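You operate a simulated robot arm through the tools that you are given. There is no shell and no other tool.

The job below is to be done with a simulated two-armed robot. You get a single attempt, and the scene is never put back.

Task
Put the blue tape roll on the top of the black bench. Put one of the paint cans from the lower corner shelf on top of the grey lidded box. Take the orange handled pad and leave it on the bench shelf. Put the black foot on the bench shelf. Stack the 0.090 mm small spool from the top shelf of the grey cart on top of the 0.100 mm small spool. Put one of the bearings from the third shelf from the bottom of the narrow rack on top of the small fan. Put one of the small motors from the second shelf from the bottom of the narrow rack on top of the belts box. Any order will do. Set down upright: paint can, orange handled pad, black foot, small motor.
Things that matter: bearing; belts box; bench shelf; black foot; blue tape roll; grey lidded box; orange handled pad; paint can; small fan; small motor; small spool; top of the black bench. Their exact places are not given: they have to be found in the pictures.

Only the result counts: the job must be done as asked and must still hold three seconds after the hand-in. Knocking over, shifting, dropping, spilling or breaking anything else fails it.

Robot
Two 7-joint arms with two-finger parallel grippers on one trunk, on a base that drives. Base frame: it is fixed to the floor where the robot stands at the start and does not move with it; the origin is under the middle of the robot, x ahead of it, y to its left, z up. Readings come in mm, rad, newtons and seconds.
The left shoulder is at the start at [73, 173, 1184], the right one opposite. With the tool pointing down near the work surface each hand reaches from about 100 to 640 mm from the robot's upright axis, wherever it stands, measured 20 degrees to its own side. Places, roughly: bearing (8x8x2 cm) [-14600, 2000, 1000]; belts box [-12000, 2750, 750]; bench shelf (75x21 cm) [560, -1460, 980]; black foot (8x8x9 cm) [-2900, -2400, 800]; blue tape roll (10x10x5 cm) [500, -200, 900]; grey lidded box (11x13x7 cm) [700, -3300, 1600]; orange handled pad (4x3x6 cm) [-2200, -2500, 800]; paint can [750, -3000, 1000]; small fan (12x12x4 cm) [-14600, 1900, 1000]; small motor [-14750, 2000, 750]; small spool [-12000, 2750, 750]; top of the black bench [500, -1300, 800]. Payload 3.6 kg a hand.
The TCP of each hand is the grasp point between the finger pads, 30 mm short of the fingertips. In the tool frame z runs along the fingers and y along their closing line. Largest opening 110 mm; finger width 20, thickness 10; the body of the gripper, 48 by 112 mm, starts 55 mm behind the TCP.
Orientation is that of the tool frame in the base frame, as [roll, pitch, yaw] about the fixed x, y, z axes, in that order (R = Rz(yaw) Ry(pitch) Rx(roll)). With the fingers straight down and closing along the base's y, the tool's x points along the base's -x, its y along +y and its z along -z.

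Tools
- The arms move only by the tool send_rows. It takes "left_steps", "right_steps" or both (then of equal length, played together; a hand with none holds still); each is a list of rows, each an object (a shift or turn left out is 0, a gripper value left out holds the last) with "dr": the turn, a rotation vector about the tool's x, y, z in rad, a list of three; "offset": the shift along the tool's x, y, z in cm, a list of three; "claw": the finger opening in cm, from 0 to 11. In form: [{"dr": [rx, ry, rz], "offset": [dx, dy, dz], "claw": claw}, ...]. A call has 1 to 20 rows; each row shifts and turns the commanded pose from where the row before left it, along the tool's axes as they then stand. A row lasts 0.2 s, in which the tool goes at most 50 mm and 0.15 rad; a call with a longer step from one row to the next is refused whole, and so is a gripper value outside its range. A pose out of reach is approached as far as the arm can. The call stops where the force on the tool passes 40 N (or 10 N more than at its start, if that is more) or the arm is blocked; 0.2 s more then pass. Each finger travels about 153 mm/s and halts on what it meets, pressing with about 41 N; the grip force reading is that of the motor and also rises with nothing between the fingers. The clock runs only during rows and for 0.2 s after the last one: add rows that do not move to give the fingers time. The reply holds the time, the measured pose of the TCP, the force on the tool along the base axes, the opening and the grip force, in the units named above and with some noise, with the torque about the TCP (base axes, N m) and any sound that the robot's microphone picked up.
- Cameras (640 x 400 px; columns grow to the right, rows downward): "scene" is now at [136.2, -69.7, 1353.3]; the picture's right is [-0.77, -0.63, 0.00], its down [-0.38, 0.47, -0.80] and it looks along [0.51, -0.62, -0.60] (base axes); focal length 233 px, centre (320, 200). "left" rides on the left gripper at [72, -17, -103] in its tool frame; the picture's right is [0.23, 0.97, 0.00], its down [-0.76, 0.18, -0.62] and it looks along [-0.61, 0.14, 0.78] (tool axes); focal length 222 px, centre (320, 200). "right" rides on the right gripper at [72, 17, -103] in its tool frame; the picture's right is [-0.23, 0.97, 0.00], its down [-0.76, -0.18, -0.62] and it looks along [-0.61, -0.14, 0.78] (tool axes); focal length 222 px, centre (320, 200).
- get_image(camera): a new picture of that camera. No time passes.
- lift_body(by): slides the trunk up (or, below 0, down) by that many mm; the arms and the scene camera ride with it, the base frame stays. It gives what a move gives, with no picture.
- base_move(legs): drives the robot by 1 to 6 legs, each [ahead, left, turn to the left] in mm, mm and rad, along the robot's own axes; the way and the turn of a leg run together, so that a leg with both is an arc; at most 1500 mm and 3.142 rad a leg. The arms and the cameras ride along, it lands a little off, and it stops where it bumps. It gives what a move gives.
- pan_tilt(pan, tilt): turns the head with the scene camera to pan (to the left, within 1.501 rad either way) and tilt (down, from -0.506 to 1.204), counted from straight ahead of the robot. It gives what a move gives.
- point_at(camera, pixels): for up to 12 pixels [column, row] of the newest picture of that camera ("zoom" is the newest enlarged one), the place [x, y, z] in the base frame of the surface seen there, good to about 2 mm. No time passes.
- zoom(camera, box): a new picture of the part [left, top, right, bottom] of that camera's present view, enlarged. No time passes.
- close_job(): hands the job in; it is judged then, once.

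Unless the task says otherwise, let go and move clear before handing in.

The tools are called as name(argument=value, ...) on one line, values as JSON. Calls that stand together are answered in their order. send_rows: Moves the arms, as the interface text tells. Its arguments: {"type":"object","properties":{"left_steps":{"type":"array","items":{"type":"object","properties":{"dr":{"type":"array","items":{"type":"number"}},"offset":{"type":"array","items":{"type":"number"}},"claw":{"type":"number"}}}},"right_steps":{"type":"array","items":{"type":"object","properties":{"dr":{"type":"array","items":{"type":"number"}},"offset":{"type":"array","items":{"type":"number"}},"claw":{"type":"number"}}}}},"required":[]} The other tools are called the same way: lift_body (by) slides the trunk up or down; base_move (legs) drives the base; pan_tilt (pan, tilt) turns the head that bears the scene camera; get_image (camera) takes a picture; point_at (camera, pixels) gives the place of the surface under pixels of a picture; zoom (camera, box) takes an enlarged picture of a part of a camera's view; close_job () hands the job in.

At the start:

```text
time: 0.0
left_position: [281.2, -51.2, 1086.0]
left_orientation: [-3.141, 0.0, -3.14]
left_force: [0.4, 0.3, -0.1]
left_moment: [-0.01, -0.01, -0.01]
left_gripper_width: 109.9
left_gripper_force: 0.0
right_position: [311.8, -477.1, 1188.0]
right_orientation: [-3.141, 0.002, 3.141]
right_force: [-0.6, -0.7, 0.1]
right_moment: [0.0, -0.03, -0.02]
right_gripper_width: 110.0
right_gripper_force: 0.0
trunk travel left (down, up): [-300.0, 463.0]
robot x, y, heading: [-0.1, 0.2, -0.001]
head pan, tilt: [-0.887, 0.644]
```

scene: 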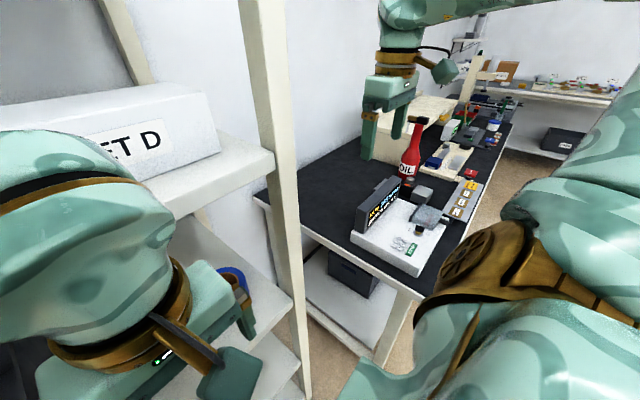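
right: 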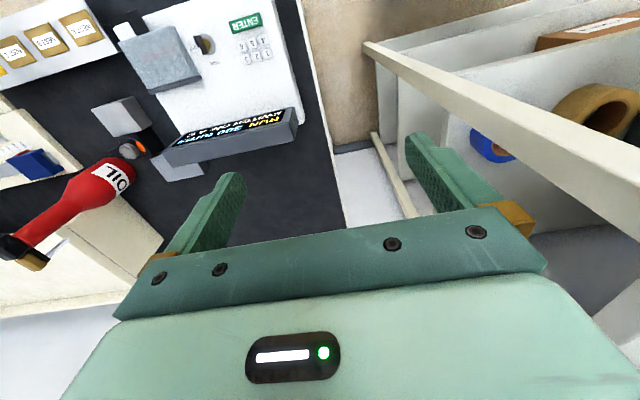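
left: 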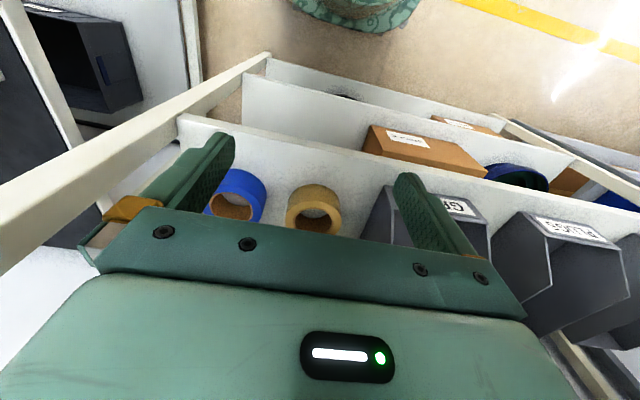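

The left picture shows the blue tape roll near (237,195) and a tan roll near (313,208) on a shelf. I'll measure these places first.

point_at(camera="left", pixels=[[237, 180], [225, 175], [262, 190], [215, 200], [232, 212], [240, 222], [313, 190], [300, 170], [180, 120], [268, 90], [350, 180], [260, 150]])

zoom(camera="left", box=[160, 100, 420, 262])

zoom(camera="scene", box=[340, 20, 640, 208])

```text
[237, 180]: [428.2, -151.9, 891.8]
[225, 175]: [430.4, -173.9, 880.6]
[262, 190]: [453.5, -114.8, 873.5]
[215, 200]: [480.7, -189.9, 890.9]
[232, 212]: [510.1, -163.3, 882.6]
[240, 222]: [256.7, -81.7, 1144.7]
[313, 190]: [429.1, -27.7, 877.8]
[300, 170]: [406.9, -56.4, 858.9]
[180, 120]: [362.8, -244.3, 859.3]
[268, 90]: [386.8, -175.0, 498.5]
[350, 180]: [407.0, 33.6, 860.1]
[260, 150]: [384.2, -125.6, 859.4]
```

```text
2.46 times, centred on (290, 181) of left
```

zoom: 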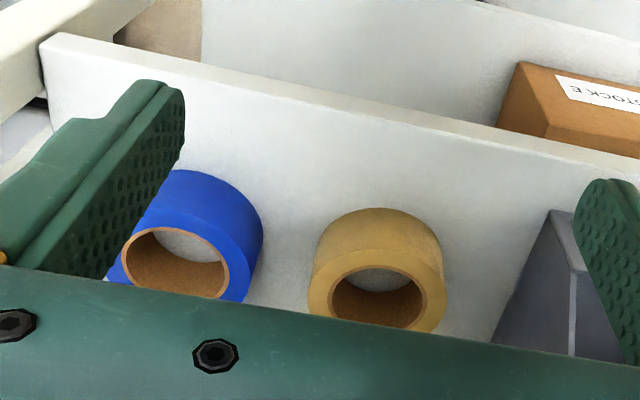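

```text
2.13 times, centred on (490, 114) of scene
```

zoom: 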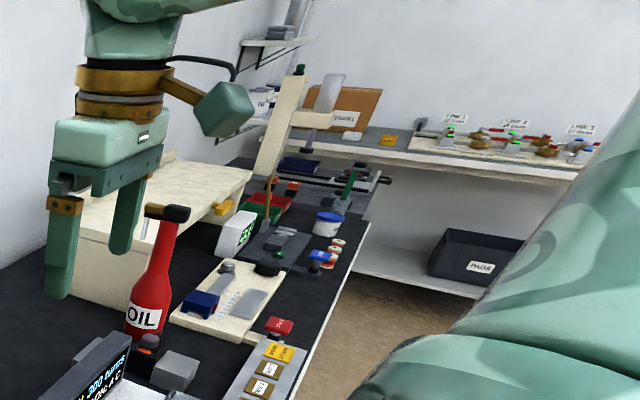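

The roll lies on a shelf at z≈859. I'll turn the head towards it for a better view.

pan_tilt(pan=-0.2, tilt=0.6)

get_image(camera="scene")

```text
time: 1.1
left_position: [280.6, -50.9, 1085.6]
left_orientation: [3.141, 0.001, 3.14]
left_force: [-0.1, 0.0, 0.8]
left_moment: [-0.02, -0.01, -0.03]
left_gripper_width: 110.1
left_gripper_force: 0.1
right_position: [311.9, -476.5, 1188.9]
right_orientation: [-3.139, 0.002, -3.142]
right_force: [0.6, 0.0, 0.0]
right_moment: [0.02, 0.0, 0.01]
right_gripper_width: 109.8
right_gripper_force: 0.2
trunk travel left (down, up): [-300.0, 463.0]
robot x, y, heading: [-1.1, 2.8, 0.006]
head pan, tilt: [-0.201, 0.6]
```

```text
taken
```

scene: 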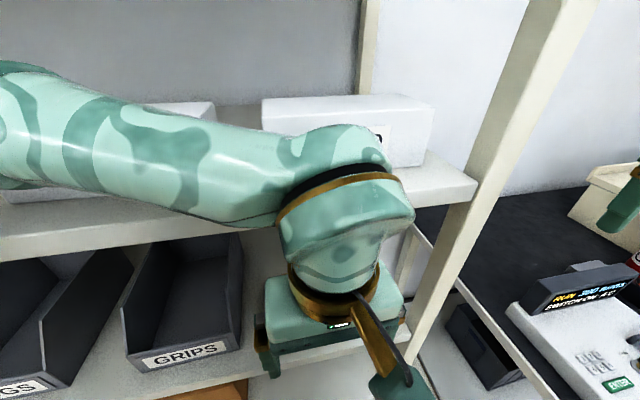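

The left arm blocks the view of the roll. I'll measure the upper shelf's edge, e.g. (470,185) and (120,235), and the tray.

point_at(camera="scene", pixels=[[470, 185], [440, 205], [100, 240], [100, 225], [180, 350], [350, 125], [440, 300], [30, 160], [580, 230], [410, 250], [340, 352], [560, 360]])

base_move(legs=[[-500, 0, 0]])

get_image(camera="scene")

get_image(camera="left")

```text
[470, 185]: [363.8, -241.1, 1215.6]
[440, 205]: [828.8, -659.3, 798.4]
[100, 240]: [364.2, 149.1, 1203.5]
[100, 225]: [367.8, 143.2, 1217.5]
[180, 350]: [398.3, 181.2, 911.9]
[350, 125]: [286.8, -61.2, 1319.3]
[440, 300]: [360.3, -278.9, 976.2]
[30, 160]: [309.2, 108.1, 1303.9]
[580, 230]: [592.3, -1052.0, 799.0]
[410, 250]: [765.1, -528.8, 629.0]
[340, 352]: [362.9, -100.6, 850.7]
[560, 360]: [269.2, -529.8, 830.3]
```

```text
time: 4.0
left_position: [-219.0, -53.5, 1086.5]
left_orientation: [3.141, 0.001, -3.141]
left_force: [0.3, -0.2, 0.3]
left_moment: [0.03, -0.03, -0.03]
left_gripper_width: 110.0
left_gripper_force: 0.0
right_position: [-188.5, -477.4, 1188.2]
right_orientation: [-3.14, 0.001, -3.141]
right_force: [0.8, -0.3, -0.1]
right_moment: [0.01, 0.02, 0.01]
right_gripper_width: 110.0
right_gripper_force: 0.0
trunk travel left (down, up): [-300.0, 463.0]
robot x, y, heading: [-501.1, 3.5, 0.001]
head pan, tilt: [-0.201, 0.6]
```

```text
taken
```

scene: 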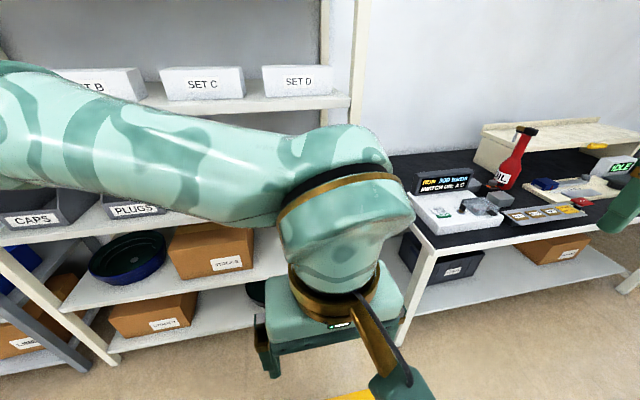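

```text
taken
```

left: 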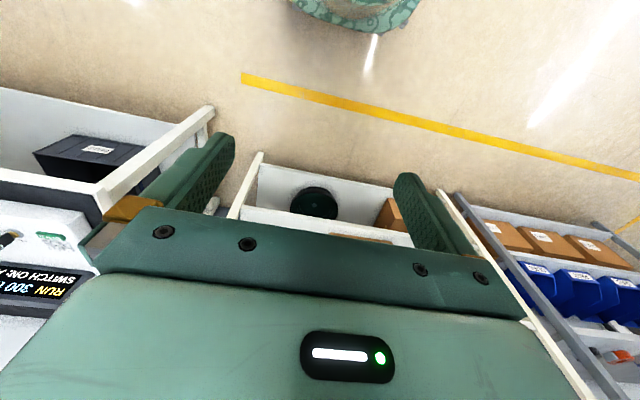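

The left forearm hides the shelf area, so I'll shift the left hand 35 cm outwards and look again.

send_rows(left_steps=[{"offset": [0, 5, 0]}, {"offset": [0, 5, 0]}, {"offset": [0, 5, 0]}, {"offset": [0, 5, 0]}, {"offset": [0, 5, 0]}, {"offset": [0, 5, 0]}, {"offset": [0, 5, 0]}])

pan_tilt(pan=-0.2, tilt=0.5)

get_image(camera="scene")

```text
time: 5.6
left_position: [-206.4, 297.2, 1091.8]
left_orientation: [3.141, -0.003, -3.141]
left_force: [-0.5, 0.6, 0.1]
left_moment: [-0.03, -0.02, 0.01]
left_gripper_width: 109.9
left_gripper_force: 0.0
left hand out of reach, approached as far as the arm can: row 5, 6
right_position: [-188.4, -475.9, 1188.7]
right_orientation: [-3.139, 0.002, 3.14]
right_force: [0.0, 0.4, 0.4]
right_moment: [-0.02, 0.0, 0.02]
right_gripper_width: 109.9
right_gripper_force: 0.0
trunk travel left (down, up): [-300.0, 463.0]
robot x, y, heading: [-500.8, 0.5, 0.002]
head pan, tilt: [-0.201, 0.6]
```

```text
time: 6.3
left_position: [-205.0, 295.1, 1092.0]
left_orientation: [-3.141, -0.001, -3.14]
left_force: [0.4, -0.1, 0.8]
left_moment: [0.04, 0.0, 0.02]
left_gripper_width: 110.0
left_gripper_force: 0.1
right_position: [-188.2, -477.4, 1188.9]
right_orientation: [-3.139, 0.0, 3.141]
right_force: [0.4, -0.2, -0.1]
right_moment: [0.02, -0.01, -0.01]
right_gripper_width: 109.9
right_gripper_force: 0.2
trunk travel left (down, up): [-300.0, 463.0]
robot x, y, heading: [-501.1, 2.8, -0.002]
head pan, tilt: [-0.201, 0.499]
```

```text
taken
```

scene: 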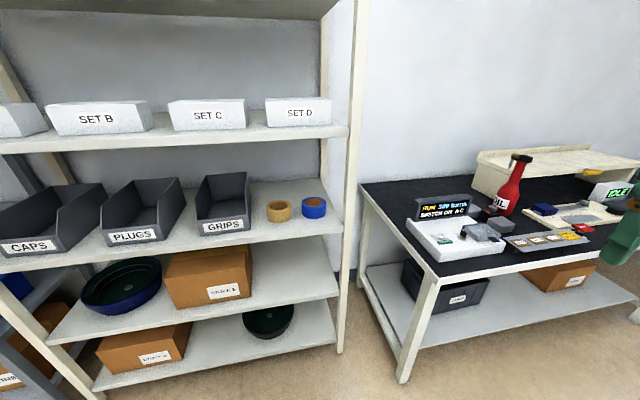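

Now the roll is visible at (313,207), beside a tan roll at (278,210). I'll zoom in there.

zoom(camera="scene", box=[240, 170, 368, 250])

point_at(camera="zoom", pixels=[[365, 165], [310, 185], [420, 185], [365, 205], [365, 225], [360, 182], [200, 170], [190, 230], [460, 200], [280, 270], [550, 200], [330, 240]])

```text
5.00 times, centred on (304, 210) of scene
```

zoom: 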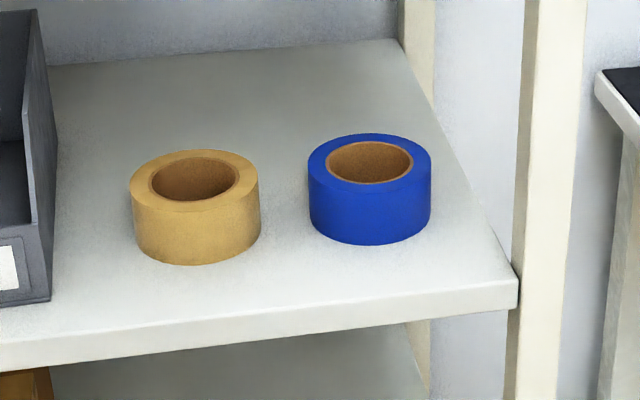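

```text
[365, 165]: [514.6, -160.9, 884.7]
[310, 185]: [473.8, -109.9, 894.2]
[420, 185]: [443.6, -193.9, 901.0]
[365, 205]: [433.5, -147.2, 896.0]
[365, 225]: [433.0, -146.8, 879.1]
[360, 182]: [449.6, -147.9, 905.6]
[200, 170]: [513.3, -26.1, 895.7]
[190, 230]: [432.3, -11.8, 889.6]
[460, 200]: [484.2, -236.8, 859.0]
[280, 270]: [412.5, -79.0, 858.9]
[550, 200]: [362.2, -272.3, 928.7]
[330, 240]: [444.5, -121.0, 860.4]
```

The roll is centred near (482,−159) with radius about 50, standing on the shelf at 859, its top at 907 and the upper shelf's underside at ~1200. I'll lower the trunk, bring the left hand in and tilt it 45° forward while in free space.

lift_body(by=-100)

send_rows(left_steps=[{"offset": [0, -4.9, 2.5]}, {"offset": [0, -4.9, 2.5]}, {"offset": [0, -4.9, 2.5]}, {"offset": [0, -4.9, 2.0]}, {"dr": [0, -0.131, 0]}, {"dr": [0, -0.131, 0]}, {"dr": [0, -0.131, 0]}, {"dr": [0, -0.131, 0]}, {"dr": [0, -0.131, 0]}, {"dr": [0, -0.131, 0]}, {}])

get_image(camera="scene")

```text
time: 7.6
left_position: [-183.2, 296.9, 972.2]
left_orientation: [-3.141, -0.087, -3.141]
left_force: [-0.3, -0.2, -0.3]
left_moment: [0.01, -0.01, -0.01]
left_gripper_width: 109.9
left_gripper_force: 0.1
right_position: [-187.8, -477.8, 1089.2]
right_orientation: [-3.139, 0.002, -3.141]
right_force: [-0.9, 0.2, 0.4]
right_moment: [-0.04, 0.0, 0.0]
right_gripper_width: 110.1
right_gripper_force: 0.1
trunk travel left (down, up): [-200.0, 563.0]
robot x, y, heading: [-498.6, 1.3, 0.003]
head pan, tilt: [-0.201, 0.499]
```

```text
refused: row 1 steps farther than a row can; nothing moved
```

```text
taken
```

scene: 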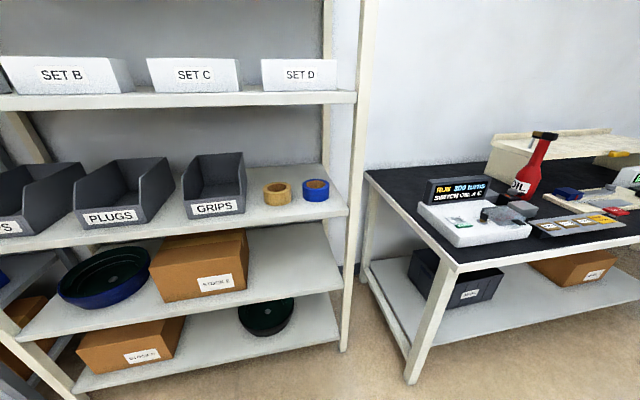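

The row was refused since its total step exceeds 5 cm; I'll use smaller ones.

send_rows(left_steps=[{"offset": [0, -4, 1.6]}, {"offset": [0, -4, 1.6]}, {"offset": [0, -4, 1.6]}, {"offset": [0, -4, 1.6]}, {"offset": [0, -4, 1.6]}, {"dr": [0, -0.131, 0]}, {"dr": [0, -0.131, 0]}, {"dr": [0, -0.131, 0]}, {"dr": [0, -0.131, 0]}, {"dr": [0, -0.131, 0]}, {"dr": [0, -0.131, 0]}, {}])

get_image(camera="scene")

get_image(camera="left")

```text
time: 9.5
left_position: [-149.5, 75.0, 897.3]
left_orientation: [3.141, 0.335, -3.137]
left_force: [0.3, 0.2, -0.9]
left_moment: [-0.01, 0.17, 0.01]
left_gripper_width: 110.0
left_gripper_force: 0.0
left hand out of reach, approached as far as the arm can: row 1, 2, 7, 8, 9
right_position: [-187.7, -477.3, 1088.3]
right_orientation: [-3.138, 0.001, 3.14]
right_force: [0.0, 0.0, 0.2]
right_moment: [-0.02, 0.01, -0.02]
right_gripper_width: 110.0
right_gripper_force: 0.0
trunk travel left (down, up): [-200.0, 563.0]
robot x, y, heading: [-500.1, 1.5, -0.001]
head pan, tilt: [-0.201, 0.499]
stopped in row 9 (left hand): the force on the tool passed its limit at 46 N (the readings are from after the stop); the commanded pose is now the measured one
```

```text
taken
```

scene: 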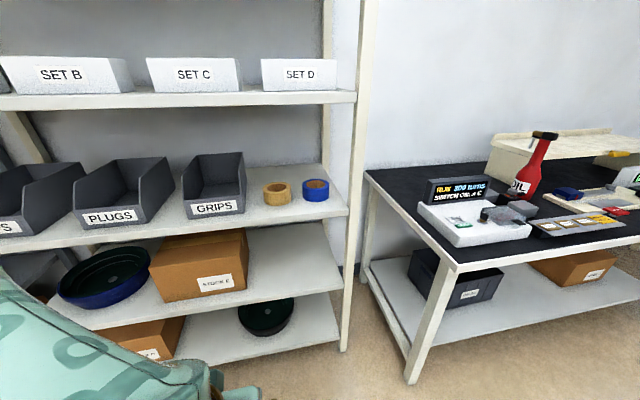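

```text
taken
```

left: 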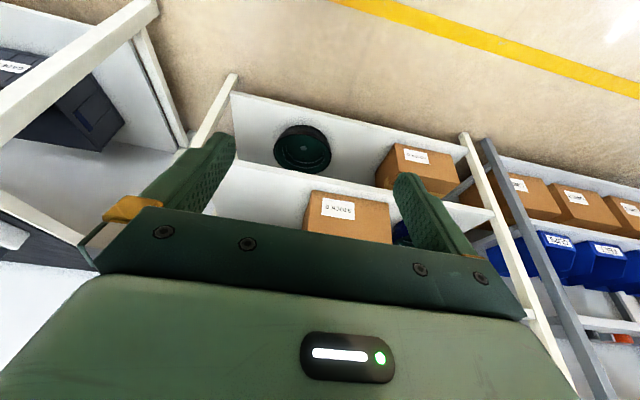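

The tilting ran into the arm's near limit (TCP only 350 mm ahead, with a stop at 46 N). I'll extend forward about 18 cm first and then go on tilting.

send_rows(left_steps=[{"offset": [-4.25, 0, 1.48]}, {"offset": [-4.25, 0, 1.48]}, {"offset": [-4.25, 0, 1.48]}, {"offset": [-4.25, 0, 1.48]}, {"dr": [0, -0.09, 0]}, {"dr": [0, -0.09, 0]}, {"dr": [0, -0.09, 0]}, {"dr": [0, -0.09, 0]}, {"dr": [0, -0.09, 0]}, {}])

get_image(camera="scene")

```text
time: 11.7
left_position: [31.3, 74.9, 897.2]
left_orientation: [3.14, 0.787, -3.141]
left_force: [-0.6, 0.1, 0.6]
left_moment: [0.04, 0.01, 0.04]
left_gripper_width: 110.0
left_gripper_force: 0.0
right_position: [-187.3, -477.8, 1088.0]
right_orientation: [-3.14, 0.0, -3.141]
right_force: [-0.6, -0.6, 0.8]
right_moment: [0.0, -0.02, 0.02]
right_gripper_width: 109.9
right_gripper_force: 0.1
trunk travel left (down, up): [-200.0, 563.0]
robot x, y, heading: [-499.1, -4.4, 0.001]
head pan, tilt: [-0.201, 0.499]
```

```text
taken
```

scene: 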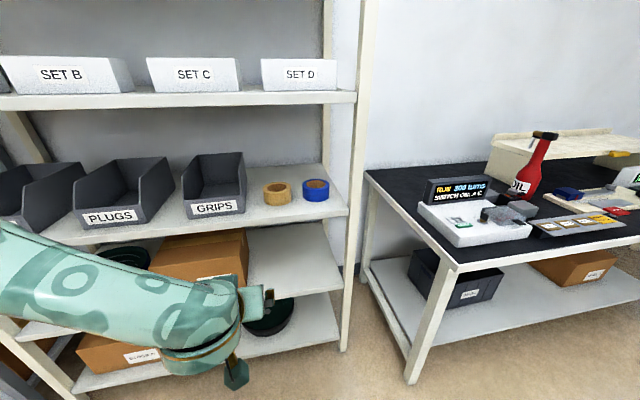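

The tilt is reached now. Before driving I'll measure the bench front, at (460,268), (370,180), (410,380), and other spots.

point_at(camera="scene", pixels=[[458, 264], [370, 176], [410, 380], [400, 190], [565, 180], [560, 155], [600, 245], [530, 232], [535, 150], [515, 205], [585, 180], [495, 145]])

zoom(camera="scene", box=[360, 100, 640, 275])

```text
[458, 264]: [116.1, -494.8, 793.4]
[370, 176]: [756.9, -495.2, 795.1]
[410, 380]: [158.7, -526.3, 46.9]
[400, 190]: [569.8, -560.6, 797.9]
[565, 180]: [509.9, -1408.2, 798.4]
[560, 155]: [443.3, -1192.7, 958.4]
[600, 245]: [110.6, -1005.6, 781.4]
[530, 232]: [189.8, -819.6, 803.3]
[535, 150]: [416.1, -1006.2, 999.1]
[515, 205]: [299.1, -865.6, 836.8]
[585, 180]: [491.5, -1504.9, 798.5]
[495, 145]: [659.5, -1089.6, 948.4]
```

```text
2.29 times, centred on (500, 188) of scene
```

zoom: 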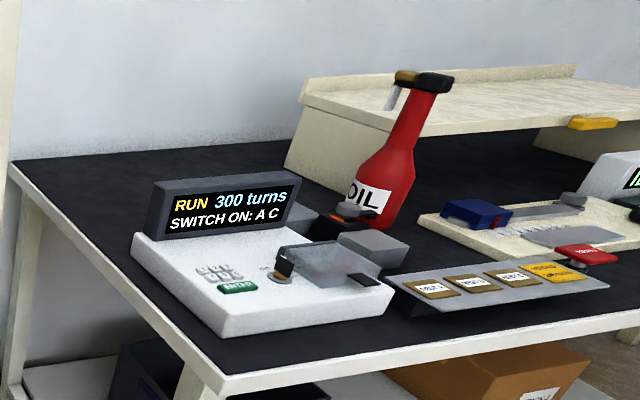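

The bench's near corner is at (116,−495) and its top at 799. I'll pull the hand back a little, then drive to in front of the tape roll.

send_rows(left_steps=[{"offset": [2.4, 0, -2.4]}, {"offset": [1.2, 0, -1.2]}, {}])

base_move(legs=[[0, -232, 0], [340, 0, 0]])

get_image(camera="left")

get_image(camera="scene")

```text
time: 12.5
left_position: [-19.7, 74.0, 896.6]
left_orientation: [3.139, 0.785, -3.138]
left_force: [0.5, 0.5, -0.4]
left_moment: [0.02, 0.01, 0.0]
left_gripper_width: 109.8
left_gripper_force: 0.0
right_position: [-186.8, -478.0, 1088.9]
right_orientation: [-3.14, 0.002, -3.141]
right_force: [-0.1, 0.5, 0.0]
right_moment: [0.0, 0.0, 0.01]
right_gripper_width: 110.1
right_gripper_force: 0.0
trunk travel left (down, up): [-200.0, 563.0]
robot x, y, heading: [-494.5, -0.0, -0.002]
head pan, tilt: [-0.201, 0.499]
```

```text
time: 16.1
left_position: [319.7, -158.3, 896.1]
left_orientation: [3.14, 0.786, -3.141]
left_force: [0.1, -0.6, -0.4]
left_moment: [-0.02, -0.01, -0.02]
left_gripper_width: 110.0
left_gripper_force: 0.0
right_position: [151.6, -709.9, 1089.1]
right_orientation: [-3.139, 0.001, 3.139]
right_force: [0.4, 0.7, -0.3]
right_moment: [-0.02, 0.01, 0.01]
right_gripper_width: 110.1
right_gripper_force: 0.0
trunk travel left (down, up): [-200.0, 563.0]
robot x, y, heading: [-160.8, -233.2, -0.003]
head pan, tilt: [-0.201, 0.499]
```

```text
taken
```

left: 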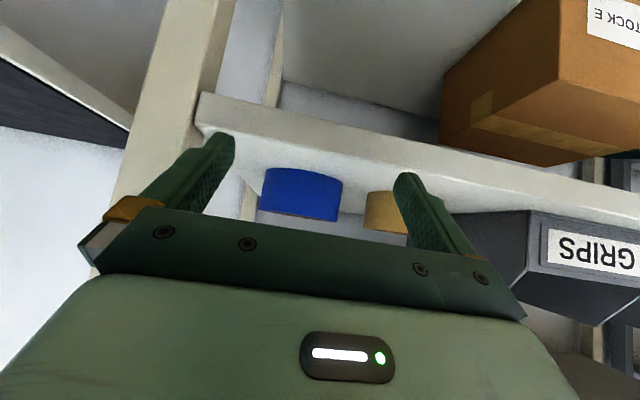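

```text
taken
```

scene: 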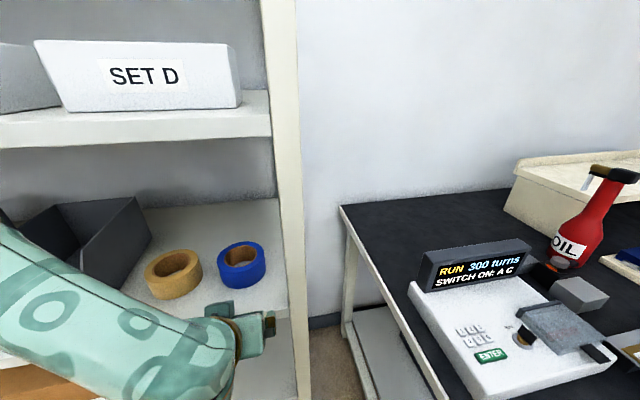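

The hand is in front of the roll now. I'll measure its outline again from the close scene view.

zoom(camera="scene", box=[130, 220, 290, 320])

point_at(camera="zoom", pixels=[[350, 150], [362, 200], [400, 262], [460, 275], [528, 240], [538, 160], [440, 90], [440, 100], [380, 140], [500, 140], [440, 180], [280, 180]])

point_at(camera="left", pixels=[[270, 180], [300, 180], [335, 190], [300, 210], [265, 205], [365, 215], [380, 195]])

```text
4.00 times, centred on (210, 270) of scene
```

zoom: 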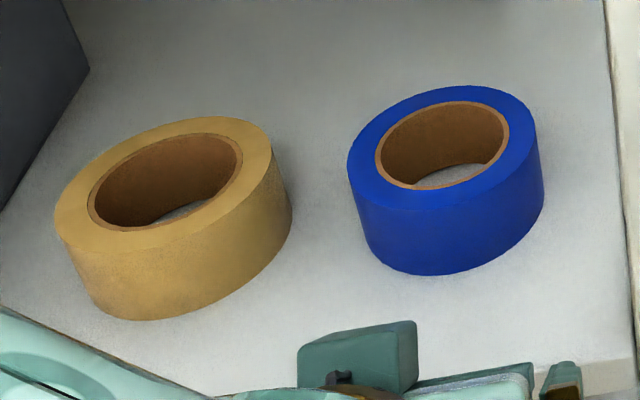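

```text
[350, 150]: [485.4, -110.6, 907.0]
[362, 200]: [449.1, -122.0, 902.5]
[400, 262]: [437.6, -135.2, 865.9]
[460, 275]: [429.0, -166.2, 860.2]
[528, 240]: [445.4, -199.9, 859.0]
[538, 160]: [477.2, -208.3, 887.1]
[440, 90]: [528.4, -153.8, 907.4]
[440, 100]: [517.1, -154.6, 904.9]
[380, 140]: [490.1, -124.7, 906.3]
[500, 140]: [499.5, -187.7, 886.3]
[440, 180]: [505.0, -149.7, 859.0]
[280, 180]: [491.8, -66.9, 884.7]
```

```text
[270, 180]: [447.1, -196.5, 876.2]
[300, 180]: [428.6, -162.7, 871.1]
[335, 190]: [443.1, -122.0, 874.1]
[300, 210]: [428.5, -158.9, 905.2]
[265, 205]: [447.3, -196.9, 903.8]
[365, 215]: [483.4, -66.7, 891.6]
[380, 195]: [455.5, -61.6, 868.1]
```

The roll spans y −110…−208 and x 428…528, centre (478.5,−159), and the TCP is at y −158.3. I'll go straight in 159 mm with the hand wide open.

send_rows(left_steps=[{"offset": [-1.41, -0.02, 1.41], "claw": 11}, {"offset": [-1.41, -0.02, 1.41]}, {"offset": [-1.41, -0.02, 1.41]}, {"offset": [-1.41, 0, 1.41]}, {"offset": [-1.41, 0, 1.41]}, {"offset": [-1.41, 0, 1.41]}, {"offset": [-1.41, 0, 1.41]}, {"offset": [-1.37, 0, 1.37]}, {}])

get_image(camera="left")

get_image(camera="scene")

```text
time: 18.1
left_position: [478.4, -156.4, 899.2]
left_orientation: [3.141, 0.784, -3.14]
left_force: [0.6, 1.0, -0.6]
left_moment: [0.03, -0.01, -0.06]
left_gripper_width: 110.2
left_gripper_force: 0.1
right_position: [151.2, -710.4, 1088.8]
right_orientation: [-3.14, 0.002, 3.14]
right_force: [0.8, 1.4, 0.6]
right_moment: [0.01, 0.0, 0.04]
right_gripper_width: 110.0
right_gripper_force: 0.0
trunk travel left (down, up): [-200.0, 563.0]
robot x, y, heading: [-158.6, -230.4, -0.001]
head pan, tilt: [-0.201, 0.499]
```

```text
taken
```

left: 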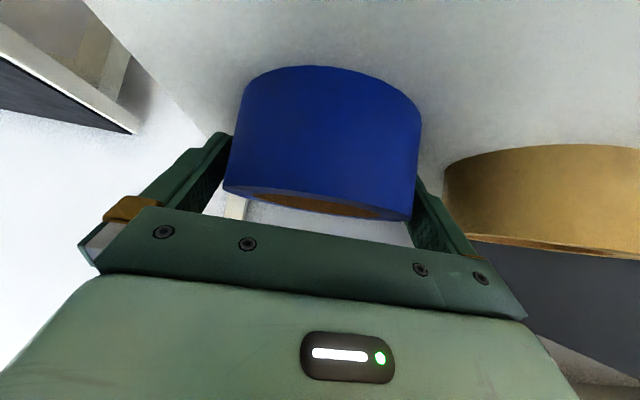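

```text
taken
```

scene: 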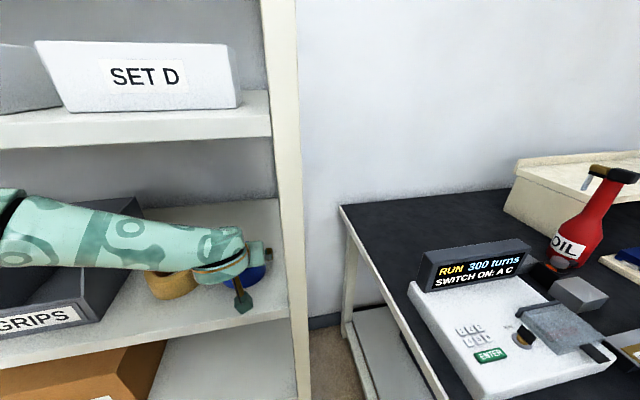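

The fingers straddle the roll. I'll lower 5 mm and close.

send_rows(left_steps=[{"offset": [0.35, 0, 0.35]}, {"claw": 8}, {"claw": 8}, {"claw": 8}, {}])

```text
time: 19.2
left_position: [477.9, -157.4, 891.9]
left_orientation: [3.141, 0.787, -3.14]
left_force: [2.4, -1.0, 3.6]
left_moment: [-0.24, -0.02, 0.08]
left_gripper_width: 98.9
left_gripper_force: 41.0
right_position: [151.0, -709.8, 1088.8]
right_orientation: [-3.139, 0.001, 3.14]
right_force: [-0.3, -0.3, -0.2]
right_moment: [0.0, -0.01, 0.02]
right_gripper_width: 110.2
right_gripper_force: 0.0
trunk travel left (down, up): [-200.0, 563.0]
robot x, y, heading: [-161.6, -234.1, -0.001]
head pan, tilt: [-0.201, 0.499]
```

The roll is held (98.9 mm, 41 N). I'll lift it 4 cm and pull straight back out.

send_rows(left_steps=[{"offset": [-1.41, 0, -1.41]}, {"offset": [-1.41, 0, -1.41]}, {"offset": [1.41, 0, -1.41]}, {"offset": [2.83, 0, -2.83]}, {"offset": [2.83, 0, -2.83]}, {"offset": [2.83, 0, -2.83]}, {"offset": [1.41, 0, -1.41]}, {}])

get_image(camera="left")

get_image(camera="scene")

```text
time: 21.1
left_position: [319.4, -158.1, 931.7]
left_orientation: [-3.141, 0.785, -3.139]
left_force: [0.1, 1.3, -1.2]
left_moment: [-0.01, -0.01, -0.02]
left_gripper_width: 98.9
left_gripper_force: 40.9
right_position: [151.4, -709.1, 1088.9]
right_orientation: [-3.14, 0.002, 3.139]
right_force: [0.7, -0.5, 0.5]
right_moment: [-0.02, -0.02, -0.02]
right_gripper_width: 110.1
right_gripper_force: 0.1
trunk travel left (down, up): [-200.0, 563.0]
robot x, y, heading: [-159.0, -231.8, 0.002]
head pan, tilt: [-0.201, 0.499]
```

```text
taken
```

left: 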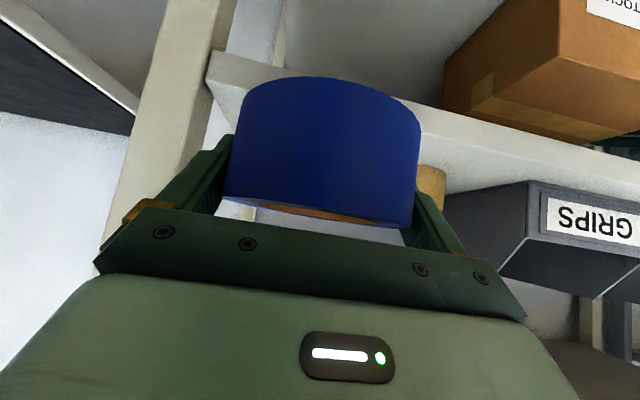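

```text
taken
```

scene: 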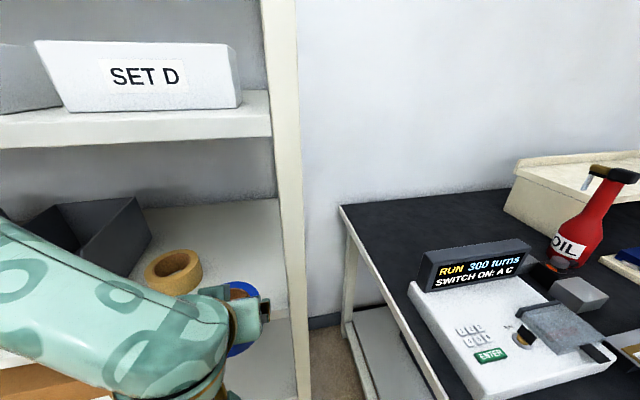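

The roll is out of the rack. I'll back off and drive to in front of the black bench to look for free space.

base_move(legs=[[-350, 0, 0], [0, -750, 0]])

pan_tilt(pan=0.0, tilt=0.5)

get_image(camera="scene")

```text
time: 27.0
left_position: [-37.3, -907.9, 931.2]
left_orientation: [3.141, 0.785, 3.137]
left_force: [-0.1, 0.1, -2.1]
left_moment: [0.02, 0.01, 0.04]
left_gripper_width: 99.5
left_gripper_force: 41.1
right_position: [-208.5, -1459.4, 1089.4]
right_orientation: [3.139, 0.002, 3.134]
right_force: [0.8, -0.8, 0.0]
right_moment: [0.02, 0.05, 0.0]
right_gripper_width: 110.1
right_gripper_force: 0.1
trunk travel left (down, up): [-200.0, 563.0]
robot x, y, heading: [-515.7, -976.9, -0.009]
head pan, tilt: [-0.201, 0.499]
```

```text
time: 27.7
left_position: [-37.4, -908.1, 931.1]
left_orientation: [-3.141, 0.785, 3.138]
left_force: [-0.1, -0.3, -2.4]
left_moment: [0.04, 0.02, -0.02]
left_gripper_width: 99.0
left_gripper_force: 41.1
right_position: [-208.4, -1458.4, 1088.6]
right_orientation: [-3.141, 0.003, 3.133]
right_force: [0.6, 0.0, -0.4]
right_moment: [0.03, 0.03, 0.05]
right_gripper_width: 109.8
right_gripper_force: 0.1
trunk travel left (down, up): [-200.0, 563.0]
robot x, y, heading: [-517.6, -982.4, -0.011]
head pan, tilt: [0.0, 0.499]
```

```text
taken
```

scene: 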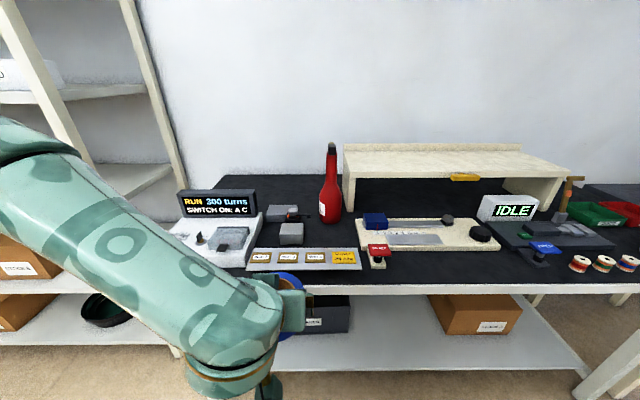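

The cream riser is the bench shelf (pixels 345–575, 150–180). I'll zoom in to find free black bench top.

zoom(camera="scene", box=[160, 130, 400, 280])

point_at(camera="zoom", pixels=[[290, 150], [400, 150], [500, 230], [250, 155], [60, 165], [255, 240], [390, 230], [450, 50], [420, 260], [340, 190], [460, 360], [180, 125]])

zoom(camera="scene", box=[340, 130, 640, 318])

point_at(camera="zoom", pixels=[[20, 40], [100, 40], [300, 50], [480, 95], [10, 75], [20, 120], [240, 95], [250, 120], [430, 140], [150, 310], [300, 280], [60, 285]])

```text
2.67 times, centred on (280, 205) of scene
```

zoom: 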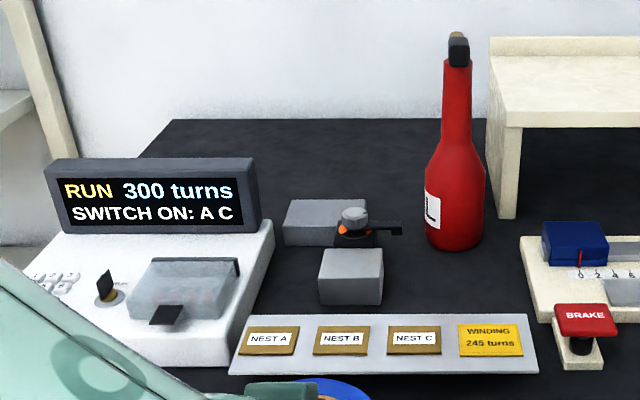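

```text
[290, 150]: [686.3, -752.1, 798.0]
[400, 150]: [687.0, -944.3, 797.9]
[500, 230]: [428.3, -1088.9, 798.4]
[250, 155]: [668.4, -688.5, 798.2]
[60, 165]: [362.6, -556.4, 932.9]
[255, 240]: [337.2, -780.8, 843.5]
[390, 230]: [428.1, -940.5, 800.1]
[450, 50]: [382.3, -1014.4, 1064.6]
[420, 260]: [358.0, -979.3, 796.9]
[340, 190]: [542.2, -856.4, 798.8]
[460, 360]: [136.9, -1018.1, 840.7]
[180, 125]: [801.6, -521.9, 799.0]
```

```text
2.13 times, centred on (490, 224) of scene
```

zoom: 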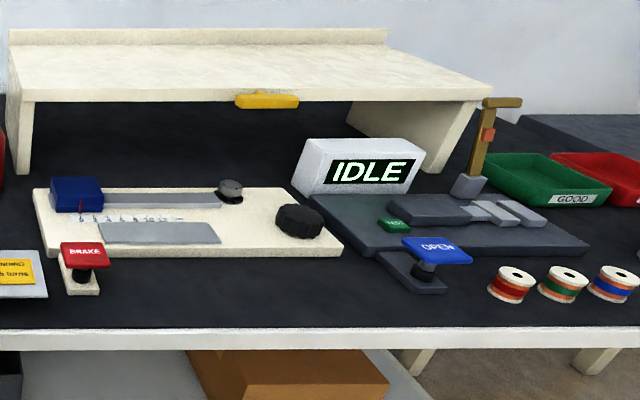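

```text
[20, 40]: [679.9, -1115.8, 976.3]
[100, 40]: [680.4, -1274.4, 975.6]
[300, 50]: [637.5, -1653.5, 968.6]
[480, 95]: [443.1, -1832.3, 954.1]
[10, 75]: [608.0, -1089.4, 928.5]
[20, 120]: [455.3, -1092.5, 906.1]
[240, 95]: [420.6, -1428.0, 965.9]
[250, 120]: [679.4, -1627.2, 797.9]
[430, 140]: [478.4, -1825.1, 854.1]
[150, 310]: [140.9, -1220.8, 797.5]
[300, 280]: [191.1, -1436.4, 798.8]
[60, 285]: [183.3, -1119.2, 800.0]
```

The front strip between the brake pedal and the OPEN pedal looks free. I'll measure its extent.

point_at(camera="zoom", pixels=[[150, 255], [200, 258], [330, 256], [100, 290], [150, 322], [200, 324], [300, 324], [390, 275], [200, 270], [330, 310], [98, 270], [445, 292]])

```text
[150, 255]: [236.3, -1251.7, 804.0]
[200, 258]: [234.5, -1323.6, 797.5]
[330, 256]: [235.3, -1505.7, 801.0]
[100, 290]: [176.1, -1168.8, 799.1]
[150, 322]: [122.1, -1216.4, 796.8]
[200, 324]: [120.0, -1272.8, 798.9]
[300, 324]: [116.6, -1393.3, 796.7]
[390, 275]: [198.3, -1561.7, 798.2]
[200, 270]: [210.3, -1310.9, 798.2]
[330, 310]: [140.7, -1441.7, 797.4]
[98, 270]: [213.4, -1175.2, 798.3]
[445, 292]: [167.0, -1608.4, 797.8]
```

The free strip spans x 117…236, y −1180…−1560. I'll drive so the roll comes over about (174,−1330).

base_move(legs=[[0, -420, 0.011], [212, 0, 0]])

get_image(camera="left")

```text
time: 31.6
left_position: [173.9, -1324.1, 930.9]
left_orientation: [3.141, 0.786, -3.133]
left_force: [-0.2, 0.3, -1.7]
left_moment: [0.04, 0.01, -0.02]
left_gripper_width: 99.1
left_gripper_force: 41.1
right_position: [11.2, -1875.7, 1088.3]
right_orientation: [-3.139, 0.0, -3.135]
right_force: [-0.5, -0.6, -0.5]
right_moment: [0.0, 0.01, -0.01]
right_gripper_width: 110.2
right_gripper_force: 0.0
trunk travel left (down, up): [-200.0, 563.0]
robot x, y, heading: [-305.7, -1405.1, 0.009]
head pan, tilt: [0.0, 0.499]
```

```text
taken
```

left: 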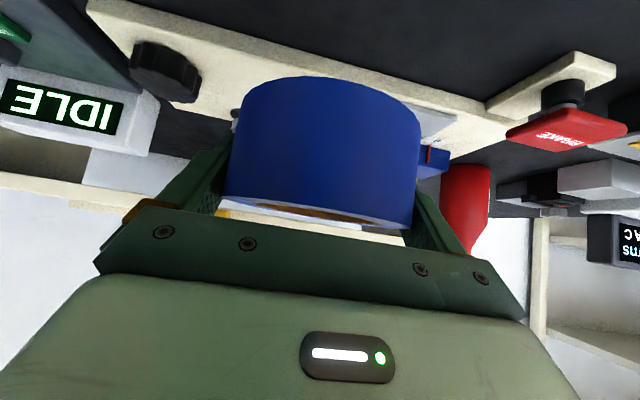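

The TCP is at (173.9,−1324) with the roll over the strip. I'll lower it about 97 mm.

send_rows(left_steps=[{"offset": [1.414, 0, 1.414]}, {"offset": [1.414, 0, 1.414]}, {"offset": [1.414, 0, 1.414]}, {"offset": [1.414, 0, 1.414]}, {"offset": [0.7, 0, 0.7]}, {"offset": [0.35, 0, 0.35]}, {}])

```text
time: 33.2
left_position: [174.3, -1323.3, 838.1]
left_orientation: [3.139, 0.785, -3.132]
left_force: [0.5, 0.2, -1.0]
left_moment: [-0.04, 0.02, -0.02]
left_gripper_width: 98.9
left_gripper_force: 40.9
right_position: [10.4, -1876.2, 1089.3]
right_orientation: [-3.139, 0.002, -3.134]
right_force: [-0.3, 0.4, 1.3]
right_moment: [0.02, 0.0, 0.01]
right_gripper_width: 110.1
right_gripper_force: 0.0
trunk travel left (down, up): [-200.0, 563.0]
robot x, y, heading: [-301.9, -1403.1, 0.01]
head pan, tilt: [0.0, 0.499]
```

send_rows(left_steps=[{"offset": [0.2, 0, 0.2]}, {"offset": [0.15, 0, 0.15]}, {"offset": [0.1, 0, 0.1]}, {}])

get_image(camera="left")

```text
time: 34.2
left_position: [173.8, -1323.4, 831.7]
left_orientation: [3.14, 0.792, -3.13]
left_force: [4.7, 2.6, 28.0]
left_moment: [0.27, 0.64, -0.04]
left_gripper_width: 98.8
left_gripper_force: 41.4
right_position: [8.8, -1877.6, 1089.5]
right_orientation: [-3.14, 0.002, -3.136]
right_force: [-0.6, 0.8, 1.1]
right_moment: [0.0, 0.02, -0.02]
right_gripper_width: 110.0
right_gripper_force: 0.1
trunk travel left (down, up): [-200.0, 563.0]
robot x, y, heading: [-305.5, -1400.4, 0.01]
head pan, tilt: [0.0, 0.499]
```

```text
taken
```

left: 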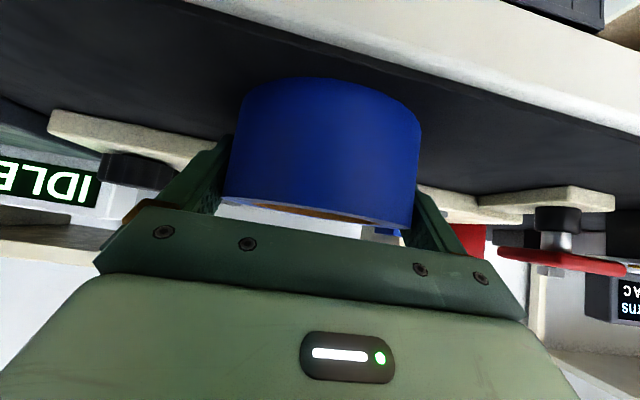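

The roll is on the bench (28 N upward). I'll ease up 1.5 mm, open, and retreat backwards and up.

send_rows(left_steps=[{"offset": [-0.1, 0, -0.1]}, {"claw": 11}, {"claw": 11}, {}, {"offset": [-1.0, 0, -1.0]}, {"offset": [-1.4, 0, -1.4]}, {"offset": [-2.0, 0, -2.0]}, {"offset": [-2.0, 0, -2.0]}, {"offset": [-2.0, 0, -2.0]}, {"offset": [-2.0, 0, -2.0]}, {}])

get_image(camera="left")

get_image(camera="scene")

```text
time: 36.6
left_position: [173.5, -1323.1, 980.2]
left_orientation: [3.139, 0.785, -3.133]
left_force: [-0.1, 0.3, -0.1]
left_moment: [-0.02, 0.01, 0.01]
left_gripper_width: 110.1
left_gripper_force: 0.1
right_position: [10.5, -1876.7, 1088.6]
right_orientation: [-3.141, 0.002, -3.135]
right_force: [1.0, -0.6, 0.0]
right_moment: [0.0, -0.01, 0.01]
right_gripper_width: 110.1
right_gripper_force: 0.0
trunk travel left (down, up): [-200.0, 563.0]
robot x, y, heading: [-301.4, -1406.5, 0.006]
head pan, tilt: [0.0, 0.499]
```

```text
taken
```

left: 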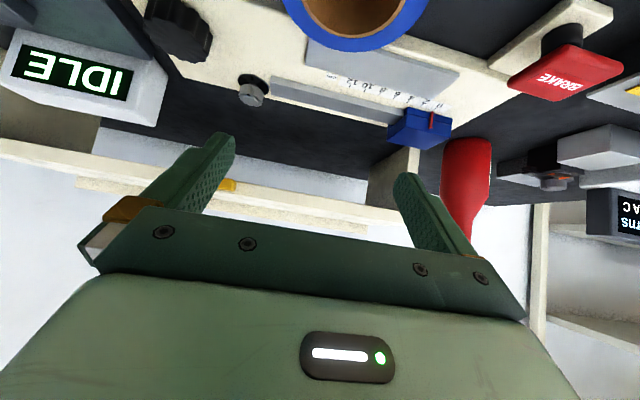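

```text
taken
```

scene: 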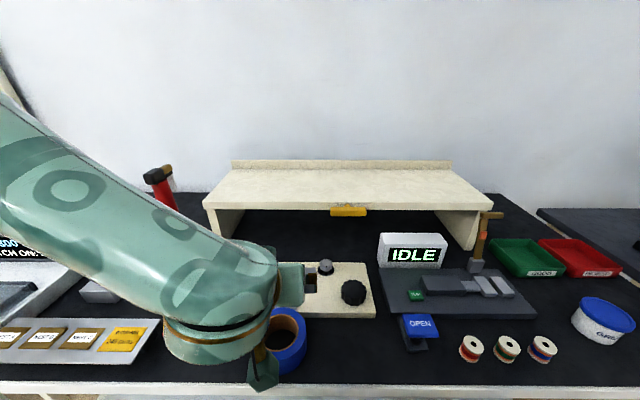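

The tape roll stands on the bench. I'll back off and look to the right for the corner shelf.

base_move(legs=[[-450, 0, 0], [0, -900, 0]])

pan_tilt(pan=-0.5, tilt=0.15)

get_image(camera="scene")

```text
time: 43.7
left_position: [-275.1, -2233.9, 980.1]
left_orientation: [3.139, 0.785, -3.132]
left_force: [-1.2, 0.0, 0.6]
left_moment: [-0.03, -0.01, -0.04]
left_gripper_width: 110.2
left_gripper_force: 0.1
right_position: [-437.1, -2786.7, 1089.6]
right_orientation: [-3.139, 0.002, -3.135]
right_force: [0.1, -0.1, -0.3]
right_moment: [0.01, 0.0, -0.04]
right_gripper_width: 109.8
right_gripper_force: 0.0
trunk travel left (down, up): [-200.0, 563.0]
robot x, y, heading: [-750.3, -2314.3, 0.008]
head pan, tilt: [0.0, 0.499]
```

```text
time: 44.6
left_position: [-274.6, -2233.5, 979.9]
left_orientation: [3.14, 0.786, -3.132]
left_force: [0.9, -1.1, 0.0]
left_moment: [0.02, -0.02, 0.01]
left_gripper_width: 109.8
left_gripper_force: 0.0
right_position: [-437.4, -2786.8, 1090.7]
right_orientation: [-3.139, 0.002, -3.135]
right_force: [-0.1, -0.4, 0.4]
right_moment: [-0.02, 0.0, 0.0]
right_gripper_width: 110.0
right_gripper_force: 0.1
trunk travel left (down, up): [-200.0, 563.0]
robot x, y, heading: [-754.0, -2311.3, 0.007]
head pan, tilt: [-0.499, 0.15]
```

```text
taken
```

scene: 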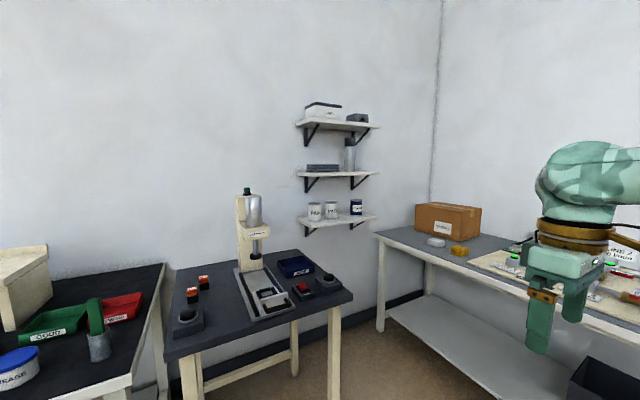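

The corner shelves are at (300–380, 100–230), with three cans on the lower one and a lidded box on the top one. I'll zoom in and measure.

zoom(camera="scene", box=[270, 90, 410, 240])

zoom(camera="scene", box=[290, 180, 390, 242])

point_at(camera="zoom", pixels=[[155, 190], [265, 190], [420, 180], [155, 250], [265, 250], [420, 245], [155, 148], [262, 145], [420, 135], [330, 260], [530, 225], [500, 60]])

point_at(camera="scene", pixels=[[310, 112], [335, 112], [322, 105], [325, 122], [357, 117], [340, 127], [378, 126], [376, 173], [349, 150], [320, 165], [230, 270], [340, 290]])

```text
2.67 times, centred on (340, 165) of scene
```

zoom: 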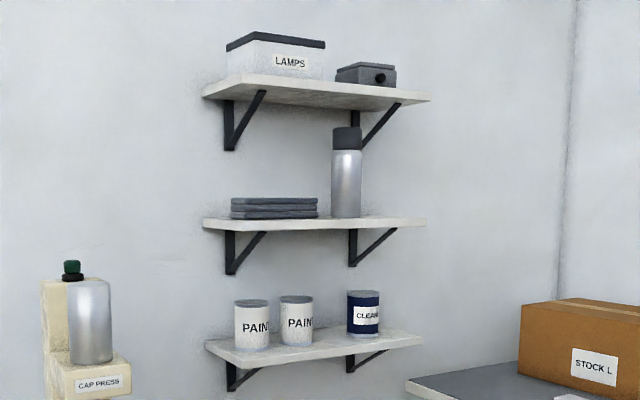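

```text
6.40 times, centred on (340, 211) of scene
```

zoom: 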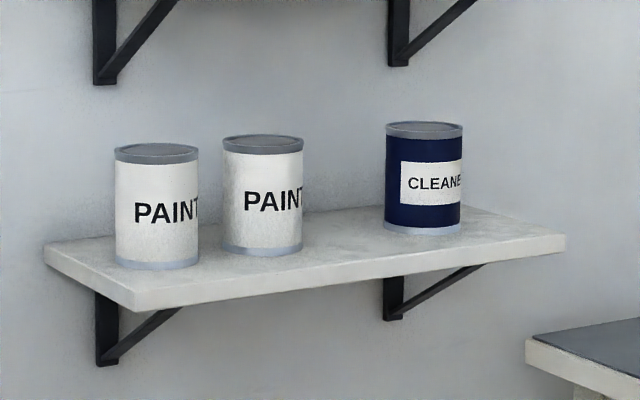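

```text
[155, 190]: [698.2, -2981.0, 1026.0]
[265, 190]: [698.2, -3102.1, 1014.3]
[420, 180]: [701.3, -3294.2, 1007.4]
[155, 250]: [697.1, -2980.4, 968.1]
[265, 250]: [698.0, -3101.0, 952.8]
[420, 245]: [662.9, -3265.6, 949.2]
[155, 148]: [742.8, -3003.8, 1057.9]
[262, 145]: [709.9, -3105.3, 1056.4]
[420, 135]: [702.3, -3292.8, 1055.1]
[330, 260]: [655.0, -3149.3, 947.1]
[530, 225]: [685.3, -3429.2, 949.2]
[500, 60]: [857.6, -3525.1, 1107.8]
```

```text
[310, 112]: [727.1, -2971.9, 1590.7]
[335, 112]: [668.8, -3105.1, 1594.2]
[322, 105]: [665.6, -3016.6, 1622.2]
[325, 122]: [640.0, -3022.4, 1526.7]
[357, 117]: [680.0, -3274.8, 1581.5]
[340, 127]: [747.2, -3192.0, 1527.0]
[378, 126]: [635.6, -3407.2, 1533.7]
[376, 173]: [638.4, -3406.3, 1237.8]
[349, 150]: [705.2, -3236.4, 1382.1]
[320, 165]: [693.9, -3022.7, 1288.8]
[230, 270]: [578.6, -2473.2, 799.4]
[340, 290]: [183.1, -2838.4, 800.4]
```

The paint cans are near (735,−2990) and (735,−3107), and the grey lidded box is on the top shelf near (690,−3280). I'll measure the benches around to find the robot's access.

point_at(camera="scene", pixels=[[166, 358], [352, 296], [296, 251], [335, 395], [375, 235], [428, 212], [500, 284], [388, 325], [430, 240], [380, 360], [360, 330], [300, 390]])

pan_tilt(pan=-0.9, tilt=0.5)

get_image(camera="scene")

zoom(camera="scene", box=[60, 0, 380, 400])

```text
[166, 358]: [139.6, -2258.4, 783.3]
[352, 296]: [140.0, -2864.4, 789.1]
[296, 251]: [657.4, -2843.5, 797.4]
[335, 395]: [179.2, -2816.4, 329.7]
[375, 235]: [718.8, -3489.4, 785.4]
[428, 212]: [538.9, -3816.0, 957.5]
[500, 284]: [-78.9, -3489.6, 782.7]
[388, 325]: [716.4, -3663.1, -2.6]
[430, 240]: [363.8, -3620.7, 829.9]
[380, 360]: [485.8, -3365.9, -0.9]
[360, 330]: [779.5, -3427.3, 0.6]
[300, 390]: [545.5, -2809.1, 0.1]
```

```text
time: 45.5
left_position: [-275.1, -2232.9, 979.8]
left_orientation: [3.14, 0.785, -3.133]
left_force: [0.1, -0.7, 0.6]
left_moment: [0.01, 0.02, -0.02]
left_gripper_width: 109.8
left_gripper_force: 0.1
right_position: [-435.6, -2787.0, 1088.1]
right_orientation: [-3.14, 0.001, -3.135]
right_force: [0.5, -0.4, -0.2]
right_moment: [0.02, -0.03, -0.02]
right_gripper_width: 109.9
right_gripper_force: 0.1
trunk travel left (down, up): [-200.0, 563.0]
robot x, y, heading: [-753.1, -2313.0, 0.008]
head pan, tilt: [-0.901, 0.499]
```

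```text
taken
```

scene: 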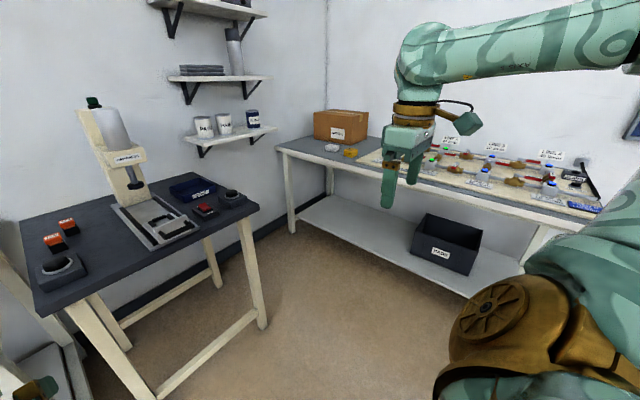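

```text
1.00 times, centred on (220, 200) of scene (not enlarged: the box is as wide or as high as the picture)
```

zoom: 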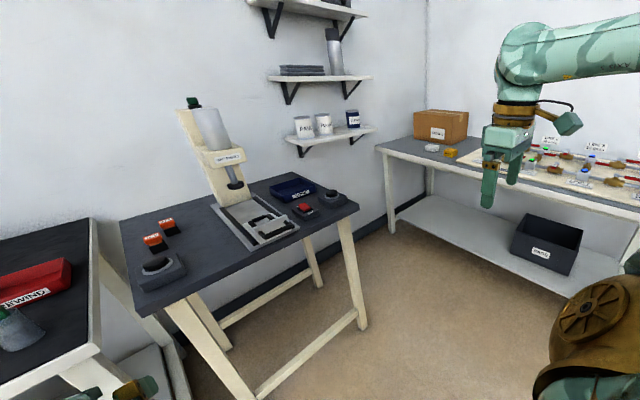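

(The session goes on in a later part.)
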